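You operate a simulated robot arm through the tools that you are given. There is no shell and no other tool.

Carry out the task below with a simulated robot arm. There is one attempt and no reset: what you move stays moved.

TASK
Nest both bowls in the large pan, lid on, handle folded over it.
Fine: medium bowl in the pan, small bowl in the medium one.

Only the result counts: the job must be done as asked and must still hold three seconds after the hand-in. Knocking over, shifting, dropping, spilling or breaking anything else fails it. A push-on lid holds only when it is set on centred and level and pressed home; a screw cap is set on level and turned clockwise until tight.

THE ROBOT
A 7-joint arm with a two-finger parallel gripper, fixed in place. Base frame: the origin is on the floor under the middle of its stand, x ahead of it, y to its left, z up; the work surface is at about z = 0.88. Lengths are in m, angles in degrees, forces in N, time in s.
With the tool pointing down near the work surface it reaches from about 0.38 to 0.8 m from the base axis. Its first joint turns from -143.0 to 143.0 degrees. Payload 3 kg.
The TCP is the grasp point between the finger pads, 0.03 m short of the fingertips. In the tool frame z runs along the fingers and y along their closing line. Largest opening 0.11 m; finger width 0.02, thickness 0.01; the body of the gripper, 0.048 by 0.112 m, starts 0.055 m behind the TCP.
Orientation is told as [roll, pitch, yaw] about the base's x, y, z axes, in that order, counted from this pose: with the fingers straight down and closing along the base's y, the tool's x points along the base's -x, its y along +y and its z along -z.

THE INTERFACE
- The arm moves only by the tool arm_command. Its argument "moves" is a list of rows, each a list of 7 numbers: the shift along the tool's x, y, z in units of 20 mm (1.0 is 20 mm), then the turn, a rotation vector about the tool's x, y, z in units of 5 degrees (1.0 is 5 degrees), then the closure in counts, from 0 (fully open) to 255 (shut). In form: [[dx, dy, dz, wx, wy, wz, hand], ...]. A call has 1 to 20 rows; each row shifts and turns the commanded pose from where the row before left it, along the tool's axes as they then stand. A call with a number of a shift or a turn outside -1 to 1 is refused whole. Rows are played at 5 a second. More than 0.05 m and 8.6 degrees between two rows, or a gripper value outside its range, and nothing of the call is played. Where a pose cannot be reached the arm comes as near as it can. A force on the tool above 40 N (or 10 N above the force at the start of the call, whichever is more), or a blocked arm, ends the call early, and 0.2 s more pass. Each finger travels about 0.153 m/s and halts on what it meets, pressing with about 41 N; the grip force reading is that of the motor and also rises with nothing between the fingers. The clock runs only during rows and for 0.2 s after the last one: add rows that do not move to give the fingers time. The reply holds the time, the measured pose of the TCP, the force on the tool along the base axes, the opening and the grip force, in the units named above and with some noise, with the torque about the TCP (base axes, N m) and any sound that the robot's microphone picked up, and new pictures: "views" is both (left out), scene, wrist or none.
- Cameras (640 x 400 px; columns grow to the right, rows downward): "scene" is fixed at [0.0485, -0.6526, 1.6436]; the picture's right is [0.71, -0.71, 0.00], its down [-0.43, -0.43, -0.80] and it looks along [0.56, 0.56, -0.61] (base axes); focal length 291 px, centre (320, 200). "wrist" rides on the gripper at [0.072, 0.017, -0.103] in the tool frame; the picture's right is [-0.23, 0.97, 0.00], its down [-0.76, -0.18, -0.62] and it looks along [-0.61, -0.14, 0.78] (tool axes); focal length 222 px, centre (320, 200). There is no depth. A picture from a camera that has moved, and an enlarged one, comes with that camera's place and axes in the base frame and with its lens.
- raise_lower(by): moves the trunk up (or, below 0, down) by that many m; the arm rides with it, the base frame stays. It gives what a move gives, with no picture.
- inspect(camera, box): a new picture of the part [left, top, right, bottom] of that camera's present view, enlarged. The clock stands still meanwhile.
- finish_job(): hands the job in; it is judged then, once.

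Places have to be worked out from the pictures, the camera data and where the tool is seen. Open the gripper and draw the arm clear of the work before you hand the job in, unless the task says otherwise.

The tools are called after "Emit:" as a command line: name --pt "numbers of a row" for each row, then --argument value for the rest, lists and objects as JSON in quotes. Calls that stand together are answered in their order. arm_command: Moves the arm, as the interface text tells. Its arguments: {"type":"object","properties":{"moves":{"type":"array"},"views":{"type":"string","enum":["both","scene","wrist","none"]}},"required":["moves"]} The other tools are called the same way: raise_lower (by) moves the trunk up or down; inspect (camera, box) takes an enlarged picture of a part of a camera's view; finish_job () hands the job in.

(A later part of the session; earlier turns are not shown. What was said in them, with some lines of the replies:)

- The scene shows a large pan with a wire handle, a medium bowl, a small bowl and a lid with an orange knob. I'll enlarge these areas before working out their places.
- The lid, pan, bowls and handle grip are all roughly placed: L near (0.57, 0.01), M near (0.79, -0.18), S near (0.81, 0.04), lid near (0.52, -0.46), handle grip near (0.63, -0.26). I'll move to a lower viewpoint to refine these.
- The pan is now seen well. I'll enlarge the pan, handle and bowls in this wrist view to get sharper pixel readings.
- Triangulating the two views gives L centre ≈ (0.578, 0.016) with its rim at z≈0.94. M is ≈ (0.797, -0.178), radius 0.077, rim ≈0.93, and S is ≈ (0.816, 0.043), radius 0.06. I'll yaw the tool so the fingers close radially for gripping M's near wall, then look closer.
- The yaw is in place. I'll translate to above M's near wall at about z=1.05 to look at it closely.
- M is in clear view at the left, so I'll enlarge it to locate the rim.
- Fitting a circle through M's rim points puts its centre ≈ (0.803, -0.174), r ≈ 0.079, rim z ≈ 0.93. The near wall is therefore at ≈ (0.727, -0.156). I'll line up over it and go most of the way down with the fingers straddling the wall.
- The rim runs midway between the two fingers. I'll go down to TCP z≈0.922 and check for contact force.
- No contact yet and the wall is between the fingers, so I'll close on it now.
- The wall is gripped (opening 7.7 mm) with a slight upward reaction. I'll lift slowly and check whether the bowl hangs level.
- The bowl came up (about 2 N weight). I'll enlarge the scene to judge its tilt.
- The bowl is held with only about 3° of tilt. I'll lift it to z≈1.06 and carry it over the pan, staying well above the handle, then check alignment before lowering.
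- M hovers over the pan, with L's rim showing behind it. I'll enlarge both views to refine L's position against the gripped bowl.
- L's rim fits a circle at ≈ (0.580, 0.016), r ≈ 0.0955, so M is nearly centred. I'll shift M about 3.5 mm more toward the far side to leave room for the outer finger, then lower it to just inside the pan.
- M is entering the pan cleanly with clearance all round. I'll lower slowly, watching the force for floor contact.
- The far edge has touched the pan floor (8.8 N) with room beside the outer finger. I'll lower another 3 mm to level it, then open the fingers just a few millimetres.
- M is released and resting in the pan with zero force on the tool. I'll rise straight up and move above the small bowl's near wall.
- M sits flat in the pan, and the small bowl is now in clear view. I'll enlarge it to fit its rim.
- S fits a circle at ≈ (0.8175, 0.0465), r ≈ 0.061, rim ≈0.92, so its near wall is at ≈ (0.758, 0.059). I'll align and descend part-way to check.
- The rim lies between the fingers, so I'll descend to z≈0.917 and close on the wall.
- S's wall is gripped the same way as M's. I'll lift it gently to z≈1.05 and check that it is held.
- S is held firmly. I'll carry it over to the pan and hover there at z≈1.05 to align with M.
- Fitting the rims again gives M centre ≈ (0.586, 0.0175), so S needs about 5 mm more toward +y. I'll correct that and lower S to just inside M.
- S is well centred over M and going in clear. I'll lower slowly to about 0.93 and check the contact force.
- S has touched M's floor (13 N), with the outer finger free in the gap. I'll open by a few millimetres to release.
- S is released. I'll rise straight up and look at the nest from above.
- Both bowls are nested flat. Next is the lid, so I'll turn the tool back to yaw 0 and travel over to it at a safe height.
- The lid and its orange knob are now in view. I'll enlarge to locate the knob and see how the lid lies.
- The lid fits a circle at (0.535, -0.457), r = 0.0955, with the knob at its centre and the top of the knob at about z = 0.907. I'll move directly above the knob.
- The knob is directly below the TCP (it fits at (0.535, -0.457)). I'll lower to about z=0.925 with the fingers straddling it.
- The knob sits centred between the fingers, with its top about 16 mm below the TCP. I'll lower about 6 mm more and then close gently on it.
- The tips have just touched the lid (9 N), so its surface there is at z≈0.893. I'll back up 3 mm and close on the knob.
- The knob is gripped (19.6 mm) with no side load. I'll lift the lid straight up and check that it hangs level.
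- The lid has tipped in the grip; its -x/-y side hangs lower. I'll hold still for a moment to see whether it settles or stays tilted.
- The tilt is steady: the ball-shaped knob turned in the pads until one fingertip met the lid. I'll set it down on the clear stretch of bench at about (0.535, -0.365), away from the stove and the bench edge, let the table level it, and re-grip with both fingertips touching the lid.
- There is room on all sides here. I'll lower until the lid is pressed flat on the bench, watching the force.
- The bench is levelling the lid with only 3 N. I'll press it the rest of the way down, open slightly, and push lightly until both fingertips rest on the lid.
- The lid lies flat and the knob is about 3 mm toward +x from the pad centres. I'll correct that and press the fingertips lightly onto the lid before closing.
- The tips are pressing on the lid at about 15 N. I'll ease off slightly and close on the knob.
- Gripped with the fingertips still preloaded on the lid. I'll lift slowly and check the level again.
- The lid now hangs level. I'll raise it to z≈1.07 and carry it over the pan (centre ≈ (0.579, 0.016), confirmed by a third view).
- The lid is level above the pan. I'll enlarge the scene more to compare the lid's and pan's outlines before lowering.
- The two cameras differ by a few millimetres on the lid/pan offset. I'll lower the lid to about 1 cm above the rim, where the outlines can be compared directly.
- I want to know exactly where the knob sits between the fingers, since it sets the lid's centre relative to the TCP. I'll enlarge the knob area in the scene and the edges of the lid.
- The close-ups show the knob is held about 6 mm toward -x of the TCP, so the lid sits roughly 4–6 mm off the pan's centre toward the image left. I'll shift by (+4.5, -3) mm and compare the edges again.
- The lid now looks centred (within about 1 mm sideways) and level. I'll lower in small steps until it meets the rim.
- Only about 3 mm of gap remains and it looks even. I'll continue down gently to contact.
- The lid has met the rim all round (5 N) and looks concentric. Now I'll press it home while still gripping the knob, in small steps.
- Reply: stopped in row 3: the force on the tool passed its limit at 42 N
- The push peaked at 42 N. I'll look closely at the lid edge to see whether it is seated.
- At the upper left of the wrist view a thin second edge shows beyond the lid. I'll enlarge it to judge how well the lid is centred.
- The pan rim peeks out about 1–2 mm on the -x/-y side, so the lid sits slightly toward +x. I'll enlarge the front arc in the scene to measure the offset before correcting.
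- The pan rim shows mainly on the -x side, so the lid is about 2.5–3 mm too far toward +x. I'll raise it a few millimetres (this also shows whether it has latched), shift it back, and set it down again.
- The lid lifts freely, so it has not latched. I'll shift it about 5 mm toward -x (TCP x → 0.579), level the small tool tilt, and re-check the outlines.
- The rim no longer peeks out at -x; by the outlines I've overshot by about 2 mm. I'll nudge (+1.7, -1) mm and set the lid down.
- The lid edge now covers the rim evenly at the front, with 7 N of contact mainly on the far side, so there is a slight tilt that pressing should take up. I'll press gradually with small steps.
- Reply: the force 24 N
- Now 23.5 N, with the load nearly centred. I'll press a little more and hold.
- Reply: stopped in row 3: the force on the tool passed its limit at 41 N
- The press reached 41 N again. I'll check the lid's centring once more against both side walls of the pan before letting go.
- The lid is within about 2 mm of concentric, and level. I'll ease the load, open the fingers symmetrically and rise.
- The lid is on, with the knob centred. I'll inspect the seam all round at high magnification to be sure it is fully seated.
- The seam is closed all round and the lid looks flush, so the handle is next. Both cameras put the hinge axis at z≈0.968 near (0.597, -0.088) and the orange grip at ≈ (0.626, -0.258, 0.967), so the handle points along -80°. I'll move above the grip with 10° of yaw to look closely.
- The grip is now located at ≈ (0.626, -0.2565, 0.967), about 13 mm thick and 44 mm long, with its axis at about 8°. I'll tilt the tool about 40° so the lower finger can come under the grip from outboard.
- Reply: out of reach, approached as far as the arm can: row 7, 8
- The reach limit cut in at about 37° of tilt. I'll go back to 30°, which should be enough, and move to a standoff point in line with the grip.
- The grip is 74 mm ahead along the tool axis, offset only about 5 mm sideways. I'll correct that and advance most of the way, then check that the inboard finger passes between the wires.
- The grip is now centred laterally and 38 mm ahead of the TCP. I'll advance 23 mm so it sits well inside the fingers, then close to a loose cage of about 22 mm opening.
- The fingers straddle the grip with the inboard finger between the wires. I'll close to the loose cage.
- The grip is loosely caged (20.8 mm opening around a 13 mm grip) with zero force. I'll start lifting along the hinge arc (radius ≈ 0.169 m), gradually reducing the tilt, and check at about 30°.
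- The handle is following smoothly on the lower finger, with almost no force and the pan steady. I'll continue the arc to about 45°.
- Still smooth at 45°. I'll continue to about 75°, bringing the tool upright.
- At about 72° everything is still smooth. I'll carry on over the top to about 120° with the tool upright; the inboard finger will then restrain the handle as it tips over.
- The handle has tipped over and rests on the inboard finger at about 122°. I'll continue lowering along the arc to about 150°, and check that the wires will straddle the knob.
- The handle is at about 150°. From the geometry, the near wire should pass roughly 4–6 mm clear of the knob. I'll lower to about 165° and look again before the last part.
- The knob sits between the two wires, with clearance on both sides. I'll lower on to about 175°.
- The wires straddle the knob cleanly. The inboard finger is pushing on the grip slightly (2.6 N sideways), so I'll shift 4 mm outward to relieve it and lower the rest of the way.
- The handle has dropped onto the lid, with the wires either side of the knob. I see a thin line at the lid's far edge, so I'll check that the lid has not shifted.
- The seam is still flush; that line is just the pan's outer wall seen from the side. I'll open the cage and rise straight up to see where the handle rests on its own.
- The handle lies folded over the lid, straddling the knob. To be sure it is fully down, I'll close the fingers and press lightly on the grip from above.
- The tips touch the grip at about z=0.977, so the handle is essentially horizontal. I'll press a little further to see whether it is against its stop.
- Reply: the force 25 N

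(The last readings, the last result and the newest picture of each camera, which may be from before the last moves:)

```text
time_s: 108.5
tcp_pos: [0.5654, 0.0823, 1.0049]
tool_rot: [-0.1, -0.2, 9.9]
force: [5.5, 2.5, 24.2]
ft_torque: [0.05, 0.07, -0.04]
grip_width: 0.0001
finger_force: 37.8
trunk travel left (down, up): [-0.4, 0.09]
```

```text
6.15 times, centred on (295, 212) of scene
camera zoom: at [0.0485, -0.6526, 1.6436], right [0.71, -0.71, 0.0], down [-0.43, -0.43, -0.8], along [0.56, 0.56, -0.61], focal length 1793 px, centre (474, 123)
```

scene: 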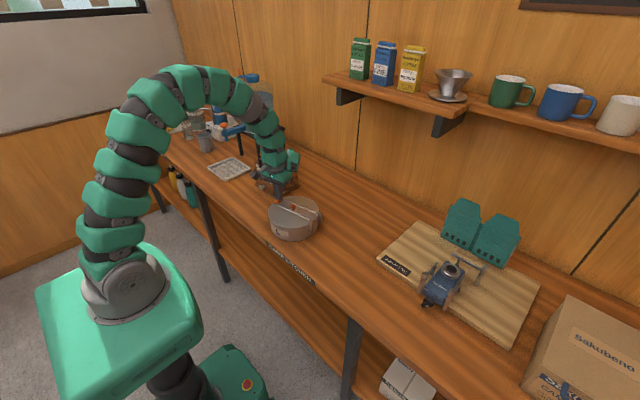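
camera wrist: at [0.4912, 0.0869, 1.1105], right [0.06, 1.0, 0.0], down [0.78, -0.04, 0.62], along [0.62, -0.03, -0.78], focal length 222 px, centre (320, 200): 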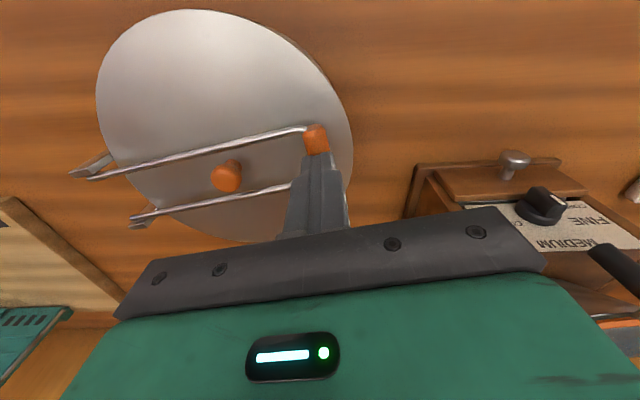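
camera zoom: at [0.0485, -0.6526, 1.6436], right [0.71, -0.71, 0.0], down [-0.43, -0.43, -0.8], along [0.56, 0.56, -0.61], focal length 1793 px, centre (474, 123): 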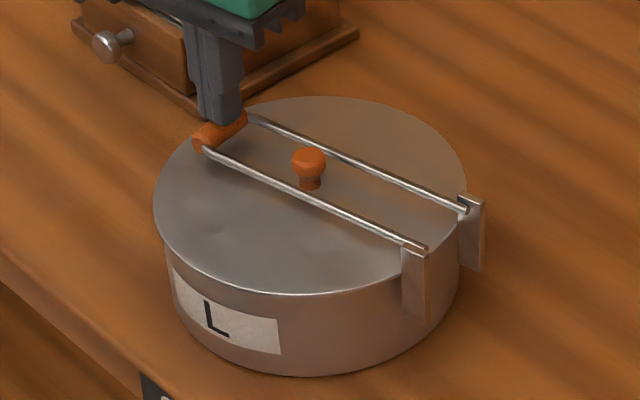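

The handle is hard against its stop (24 N for 2 mm), so it is fully folded. As insurance that the lid is pressed home, I'll raise, move over the knob and press it straight down with closed fingers.

Emit:
arm_command --pt "0 0 -0.5 0 0 0 255" --pt "0 0 -1 0 0 0 255" --pt "0 0 -0.6 0 0 0 255" --pt "0.05 -0.84 0 0 0 0 255" --pt "0.05 -0.84 0 0 0 0 255" --pt "0.05 -0.84 0 0 0 0 255" --pt "0.06 -0.84 0 0 0 0 255" --pt "0 0 0 0 0 0 255" --views "both"

Emit:
inspect --camera "wrist" --box '[180, 60, 460, 240]'

Emit:
inspect --camera "scene" --box '[255, 175, 335, 240]'

```text
time_s: 110.3
tcp_pos: [0.5713, 0.014, 1.0461]
tool_rot: [0.0, -0.1, 10.0]
force: [0.3, 0.7, -0.8]
ft_torque: [-0.03, -0.03, 0.02]
grip_width: 0.0003
finger_force: 37.5
trunk travel left (down, up): [-0.4, 0.09]
camera wrist: at [0.498, 0.0197, 1.1492], right [0.05, 1.0, 0.0], down [0.78, -0.04, 0.62], along [0.62, -0.03, -0.78], focal length 222 px, centre (320, 200)
```

scene: 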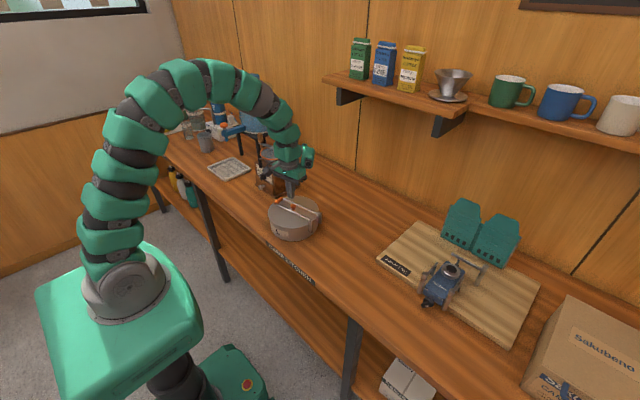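
wrist: 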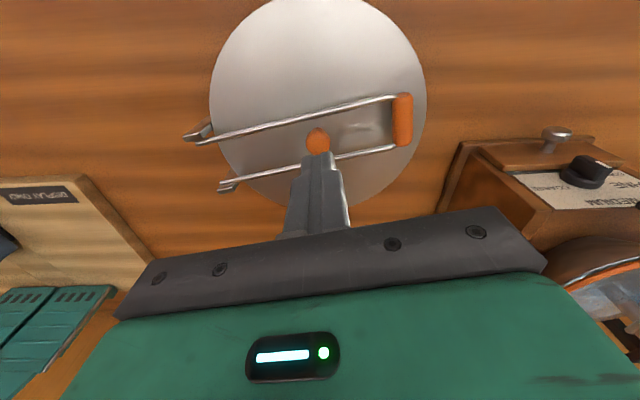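

```text
2.22 times, centred on (320, 150) of wrist
camera zoom: at [0.498, 0.0197, 1.1492], right [0.05, 1.0, 0.0], down [0.78, -0.04, 0.62], along [0.62, -0.03, -0.78], focal length 494 px, centre (320, 311)
```

zoom: 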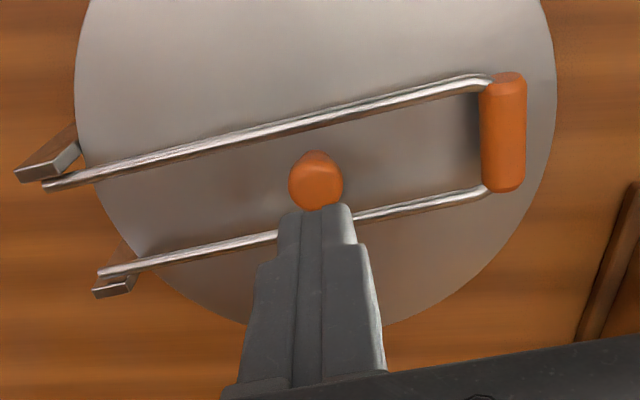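

```text
6.15 times, centred on (295, 208) of scene
camera zoom: at [0.0485, -0.6526, 1.6436], right [0.71, -0.71, 0.0], down [-0.43, -0.43, -0.8], along [0.56, 0.56, -0.61], focal length 1793 px, centre (474, 154)
```

zoom: 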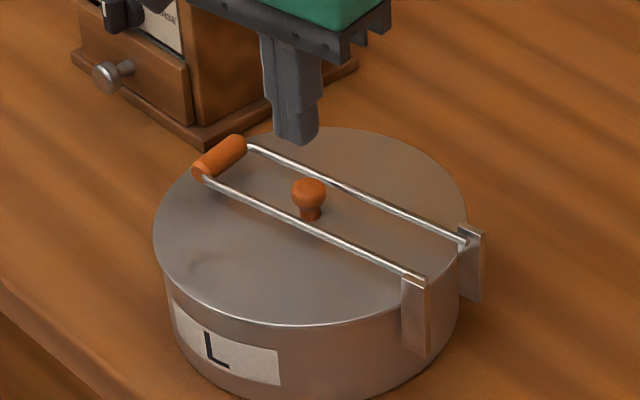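

The closed fingers are directly above the knob (at ≈ (0.573, 0.014)). I'll lower and press on it.

Emit:
arm_command --pt "-0.08 0 0.5 0 0 0 255" --pt "0 0 0.5 0 0 0 255" --pt "0 0 0.4 0 0 0 255" --pt "0 0 0.1 0 0 0 255" --pt "0 0 0.1 0 0 0 255" --pt "0 0 0 0 0 0 255" --views "none"

```text
time_s: 111.7
tcp_pos: [0.5744, 0.0155, 1.0141]
tool_rot: [0.1, -0.2, 10.0]
force: [0.5, 0.1, 0.3]
ft_torque: [0.04, -0.01, -0.02]
grip_width: 0.0
finger_force: 38.0
trunk travel left (down, up): [-0.4, 0.09]
```

No contact yet at z=1.014. I'll go on down in 1–2 mm steps.

Emit:
arm_command --pt "0 0 0.08 0 0 0 255" --pt "0 0 0.06 0 0 0 255" --pt "0 0 0 0 0 0 255" --views "none"

```text
time_s: 112.5
tcp_pos: [0.5745, 0.0143, 1.012]
tool_rot: [-0.1, -0.2, 10.0]
force: [-0.8, -1.3, 0.5]
ft_torque: [0.03, 0.02, -0.02]
grip_width: 0.0001
finger_force: 37.5
trunk travel left (down, up): [-0.4, 0.09]
```

Emit:
arm_command --pt "0 0 0.06 0 0 0 255" --pt "0 0 0.06 0 0 0 255" --pt "0 0 0 0 0 0 255" --views "scene"

Emit:
inspect --camera "scene" --box '[275, 185, 315, 215]'

```text
time_s: 113.3
tcp_pos: [0.5745, 0.0153, 1.0095]
tool_rot: [0.0, -0.1, 10.1]
force: [0.4, -0.4, 3.0]
ft_torque: [-0.01, -0.02, -0.01]
grip_width: 0.0
finger_force: 37.3
trunk travel left (down, up): [-0.4, 0.09]
```

scene: 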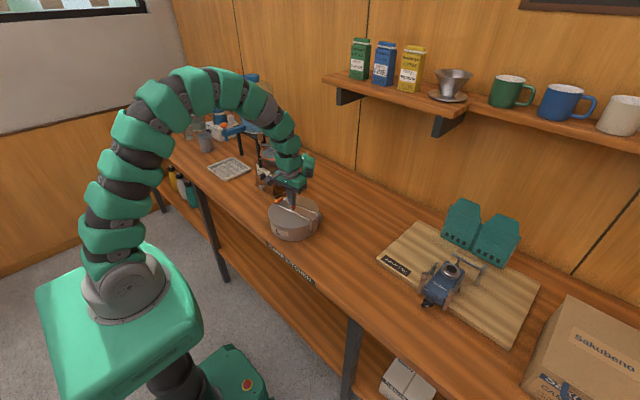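

```text
13.33 times, centred on (295, 200) of scene
camera zoom: at [0.0485, -0.6526, 1.6436], right [0.71, -0.71, 0.0], down [-0.43, -0.43, -0.8], along [0.56, 0.56, -0.61], focal length 3885 px, centre (653, 200)
```

zoom: 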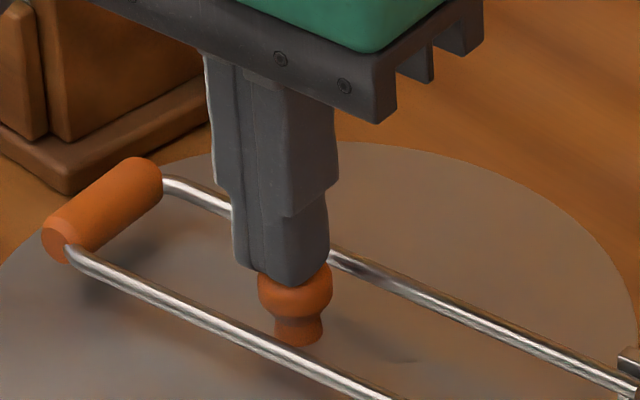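

The fingers are on top of the knob (3 N). I'll press to around 25–35 N, watching for any drop or sound.

Emit:
arm_command --pt "0 0 0.04 0 0 0 255" --pt "0 0 0.04 0 0 0 255" --pt "0 0 0 0 0 0 255" --views "none"

```text
time_s: 114.1
tcp_pos: [0.573, 0.0152, 1.0089]
tool_rot: [-0.1, -0.3, 10.0]
force: [4.8, 1.9, 26.6]
ft_torque: [0.02, -0.2, 0.02]
grip_width: 0.0
finger_force: 37.9
trunk travel left (down, up): [-0.4, 0.09]
```

The lid is solid under 27 N with no further travel. I'll add a touch more, then lift off and retreat.

Emit:
arm_command --pt "0 0 0.025 0 0 0 255" --pt "0 0 0 0 0 0 255" --views "none"

Emit:
arm_command --pt "0 0 -0.3 0 0 0 255" --pt "0 0 -0.8 0 0 0 255" --pt "0 0 -1 0 0 0 255" --pt "0 0 -1 0 0 0 255" --pt "0 0 -1 0 0 0 200" --pt "0 0 -1 0 0 0 150" --pt "0 0 -1 0 0 0 100" --pt "0 0 -1 0 0 0 50" --pt "0 0 0 0 0 0 0" --views "both"

Emit:
inspect --camera "scene" --box '[255, 180, 335, 245]'

Emit:
inspect --camera "wrist" --box '[180, 0, 460, 200]'

```text
time_s: 114.9
tcp_pos: [0.5747, 0.0139, 1.0095]
tool_rot: [-0.1, -0.4, 10.0]
force: [-3.0, -0.9, 13.7]
ft_torque: [-0.03, 0.06, 0.1]
grip_width: 0.0001
finger_force: 37.6
trunk travel left (down, up): [-0.4, 0.09]
stopped in row 2: the force on the tool passed its limit at 41 N (the readings are from after the stop); the commanded pose is now the measured one
```

```text
time_s: 116.9
tcp_pos: [0.5746, 0.0162, 1.1502]
tool_rot: [-0.1, -0.3, 10.0]
force: [-0.8, -0.7, -0.2]
ft_torque: [0.0, -0.04, 0.0]
grip_width: 0.1099
finger_force: 0.1
trunk travel left (down, up): [-0.4, 0.09]
camera wrist: at [0.5001, 0.0199, 1.2534], right [0.06, 1.0, 0.0], down [0.78, -0.04, 0.63], along [0.63, -0.03, -0.78], focal length 222 px, centre (320, 200)
```

scene: 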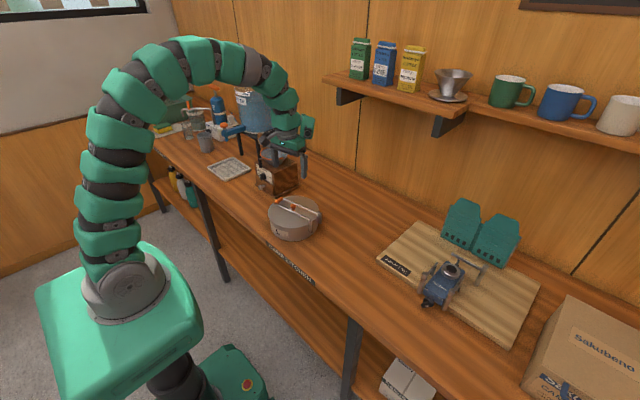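
wrist: 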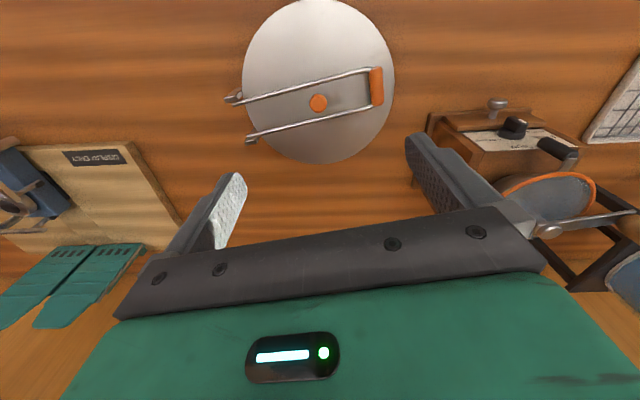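

```text
6.15 times, centred on (295, 212) of scene
camera zoom: at [0.0485, -0.6526, 1.6436], right [0.71, -0.71, 0.0], down [-0.43, -0.43, -0.8], along [0.56, 0.56, -0.61], focal length 1793 px, centre (474, 123)
```

zoom: 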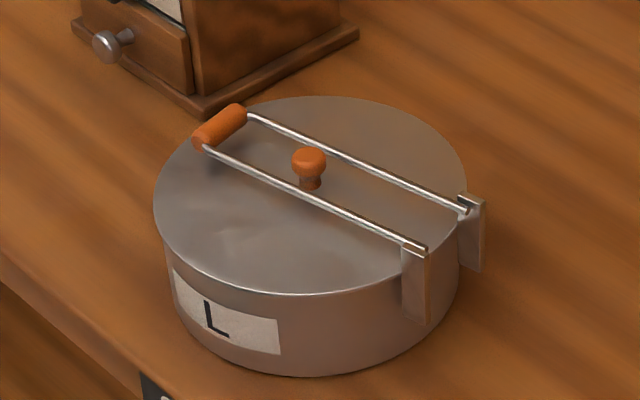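

```text
2.00 times, centred on (320, 100) of wrist
camera zoom: at [0.5001, 0.0199, 1.2534], right [0.06, 1.0, 0.0], down [0.78, -0.04, 0.63], along [0.63, -0.03, -0.78], focal length 444 px, centre (320, 400)
```

zoom: 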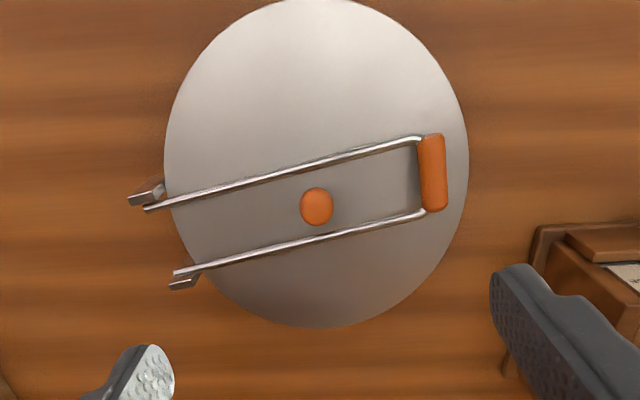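

Everything is in place: bowls nested, lid seated, handle folded over against its stop, gripper open. I'll draw the arm well clear and take a last look.

Emit:
arm_command --pt "0 0 -1 0 0 0 0" --pt "0 0 -1 0 0 0 0" --pt "0 0 -1 0 0 0 0" --pt "0 0 -1 0 0 0 0" --pt "0 0 -1 0 0 0 0" --pt "0.7 -0.5 -0.5 0 0 0 0" --pt "0.7 -0.5 -0.5 0 0 0 0" --pt "0.7 -0.5 -0.5 0 0 0 0" --pt "0.7 -0.5 -0.5 0 0 0 0" --pt "0.7 -0.5 0 0 0 0 0" --pt "0 0 0 0 0 0 0" --pt "0 0 0 0 0 0 0" --views "both"

Emit:
inspect --camera "scene" --box '[240, 160, 400, 260]'

Emit:
inspect --camera "scene" --box '[340, 200, 540, 340]'

```text
time_s: 119.5
tcp_pos: [0.5135, -0.0465, 1.2895]
tool_rot: [0.0, -0.2, 10.0]
force: [0.1, -0.5, 0.7]
ft_torque: [0.0, 0.04, 0.01]
grip_width: 0.11
finger_force: 0.0
trunk travel left (down, up): [-0.4, 0.09]
camera wrist: at [0.4392, -0.0417, 1.3933], right [0.06, 1.0, 0.0], down [0.78, -0.04, 0.63], along [0.63, -0.03, -0.78], focal length 222 px, centre (320, 200)
```

scene: 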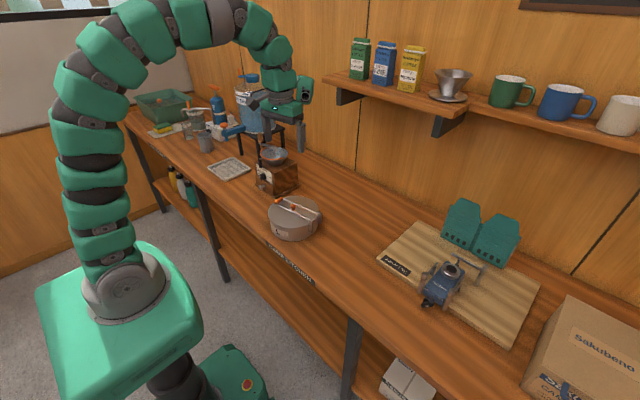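
wrist: 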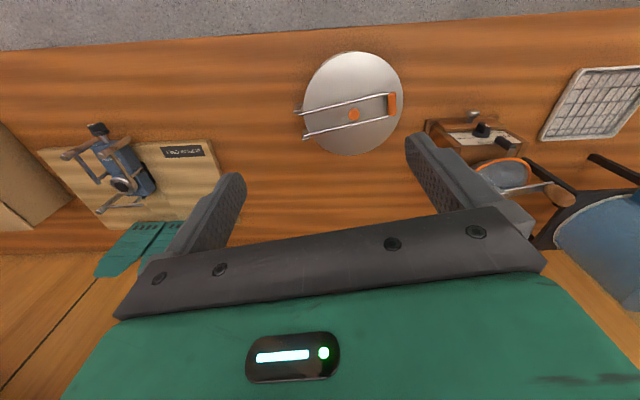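

```text
4.00 times, centred on (320, 210) of scene
camera zoom: at [0.0485, -0.6526, 1.6436], right [0.71, -0.71, 0.0], down [-0.43, -0.43, -0.8], along [0.56, 0.56, -0.61], focal length 1166 px, centre (320, 160)
```

zoom: 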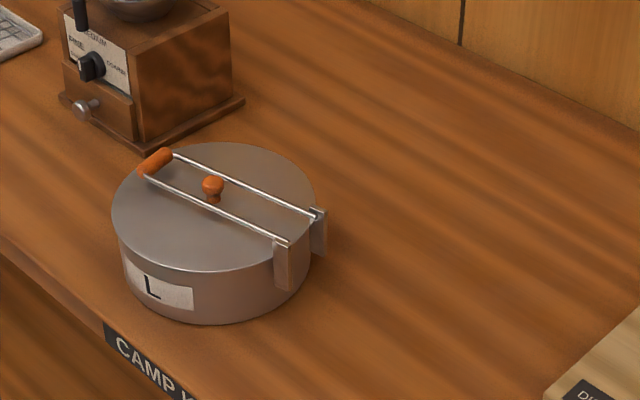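

```text
2.86 times, centred on (440, 270) of scene
camera zoom: at [0.0485, -0.6526, 1.6436], right [0.71, -0.71, 0.0], down [-0.43, -0.43, -0.8], along [0.56, 0.56, -0.61], focal length 832 px, centre (-23, 0)
```

zoom: 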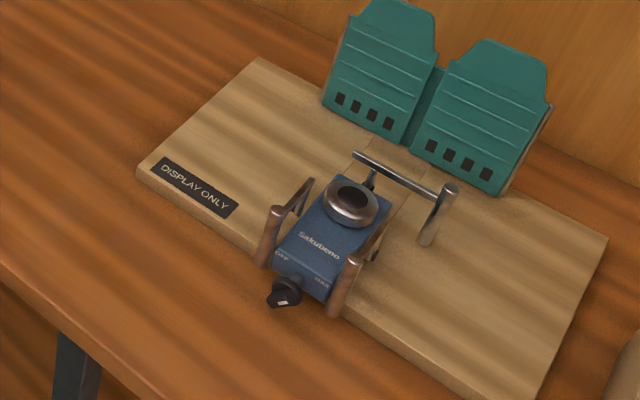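

The pan stands where it was, with the bowls nested inside, the lid flush and the handle folded over it. The stove, board and grinder are unmoved, and the arm is clear with the gripper open, so I'm handing in the job.

Emit:
finish_job

```text
The job is handed in.
```

I handed the job in with the medium bowl in the large pan, the small bowl in the medium one, the lid on and the handle folded over it. I haven't seen the verdict.

- **Bowls:** both sat flat and nested when I last saw them, just before the lid went on.
- **Lid:** it sits level and, as far as the cameras show, within about 2 mm of centre. The seam looked closed everywhere I could see. I pressed it to about 41 N when setting it on, and again on the knob afterwards, and it didn't move. I heard no click and didn't pull on it, so I can't say for certain that it latched.
- **Handle:** it is folded flat against its stop, with the wires on either side of the lid knob.
- **Other items:** the stove, board and coffee grinder look unmoved. The pan slid by 1–2 mm at most while I folded the handle.

The lid tipped in the grip on the first lift. I set it down on clear bench, gripped it again and carried on. The arm is clear and the gripper open.
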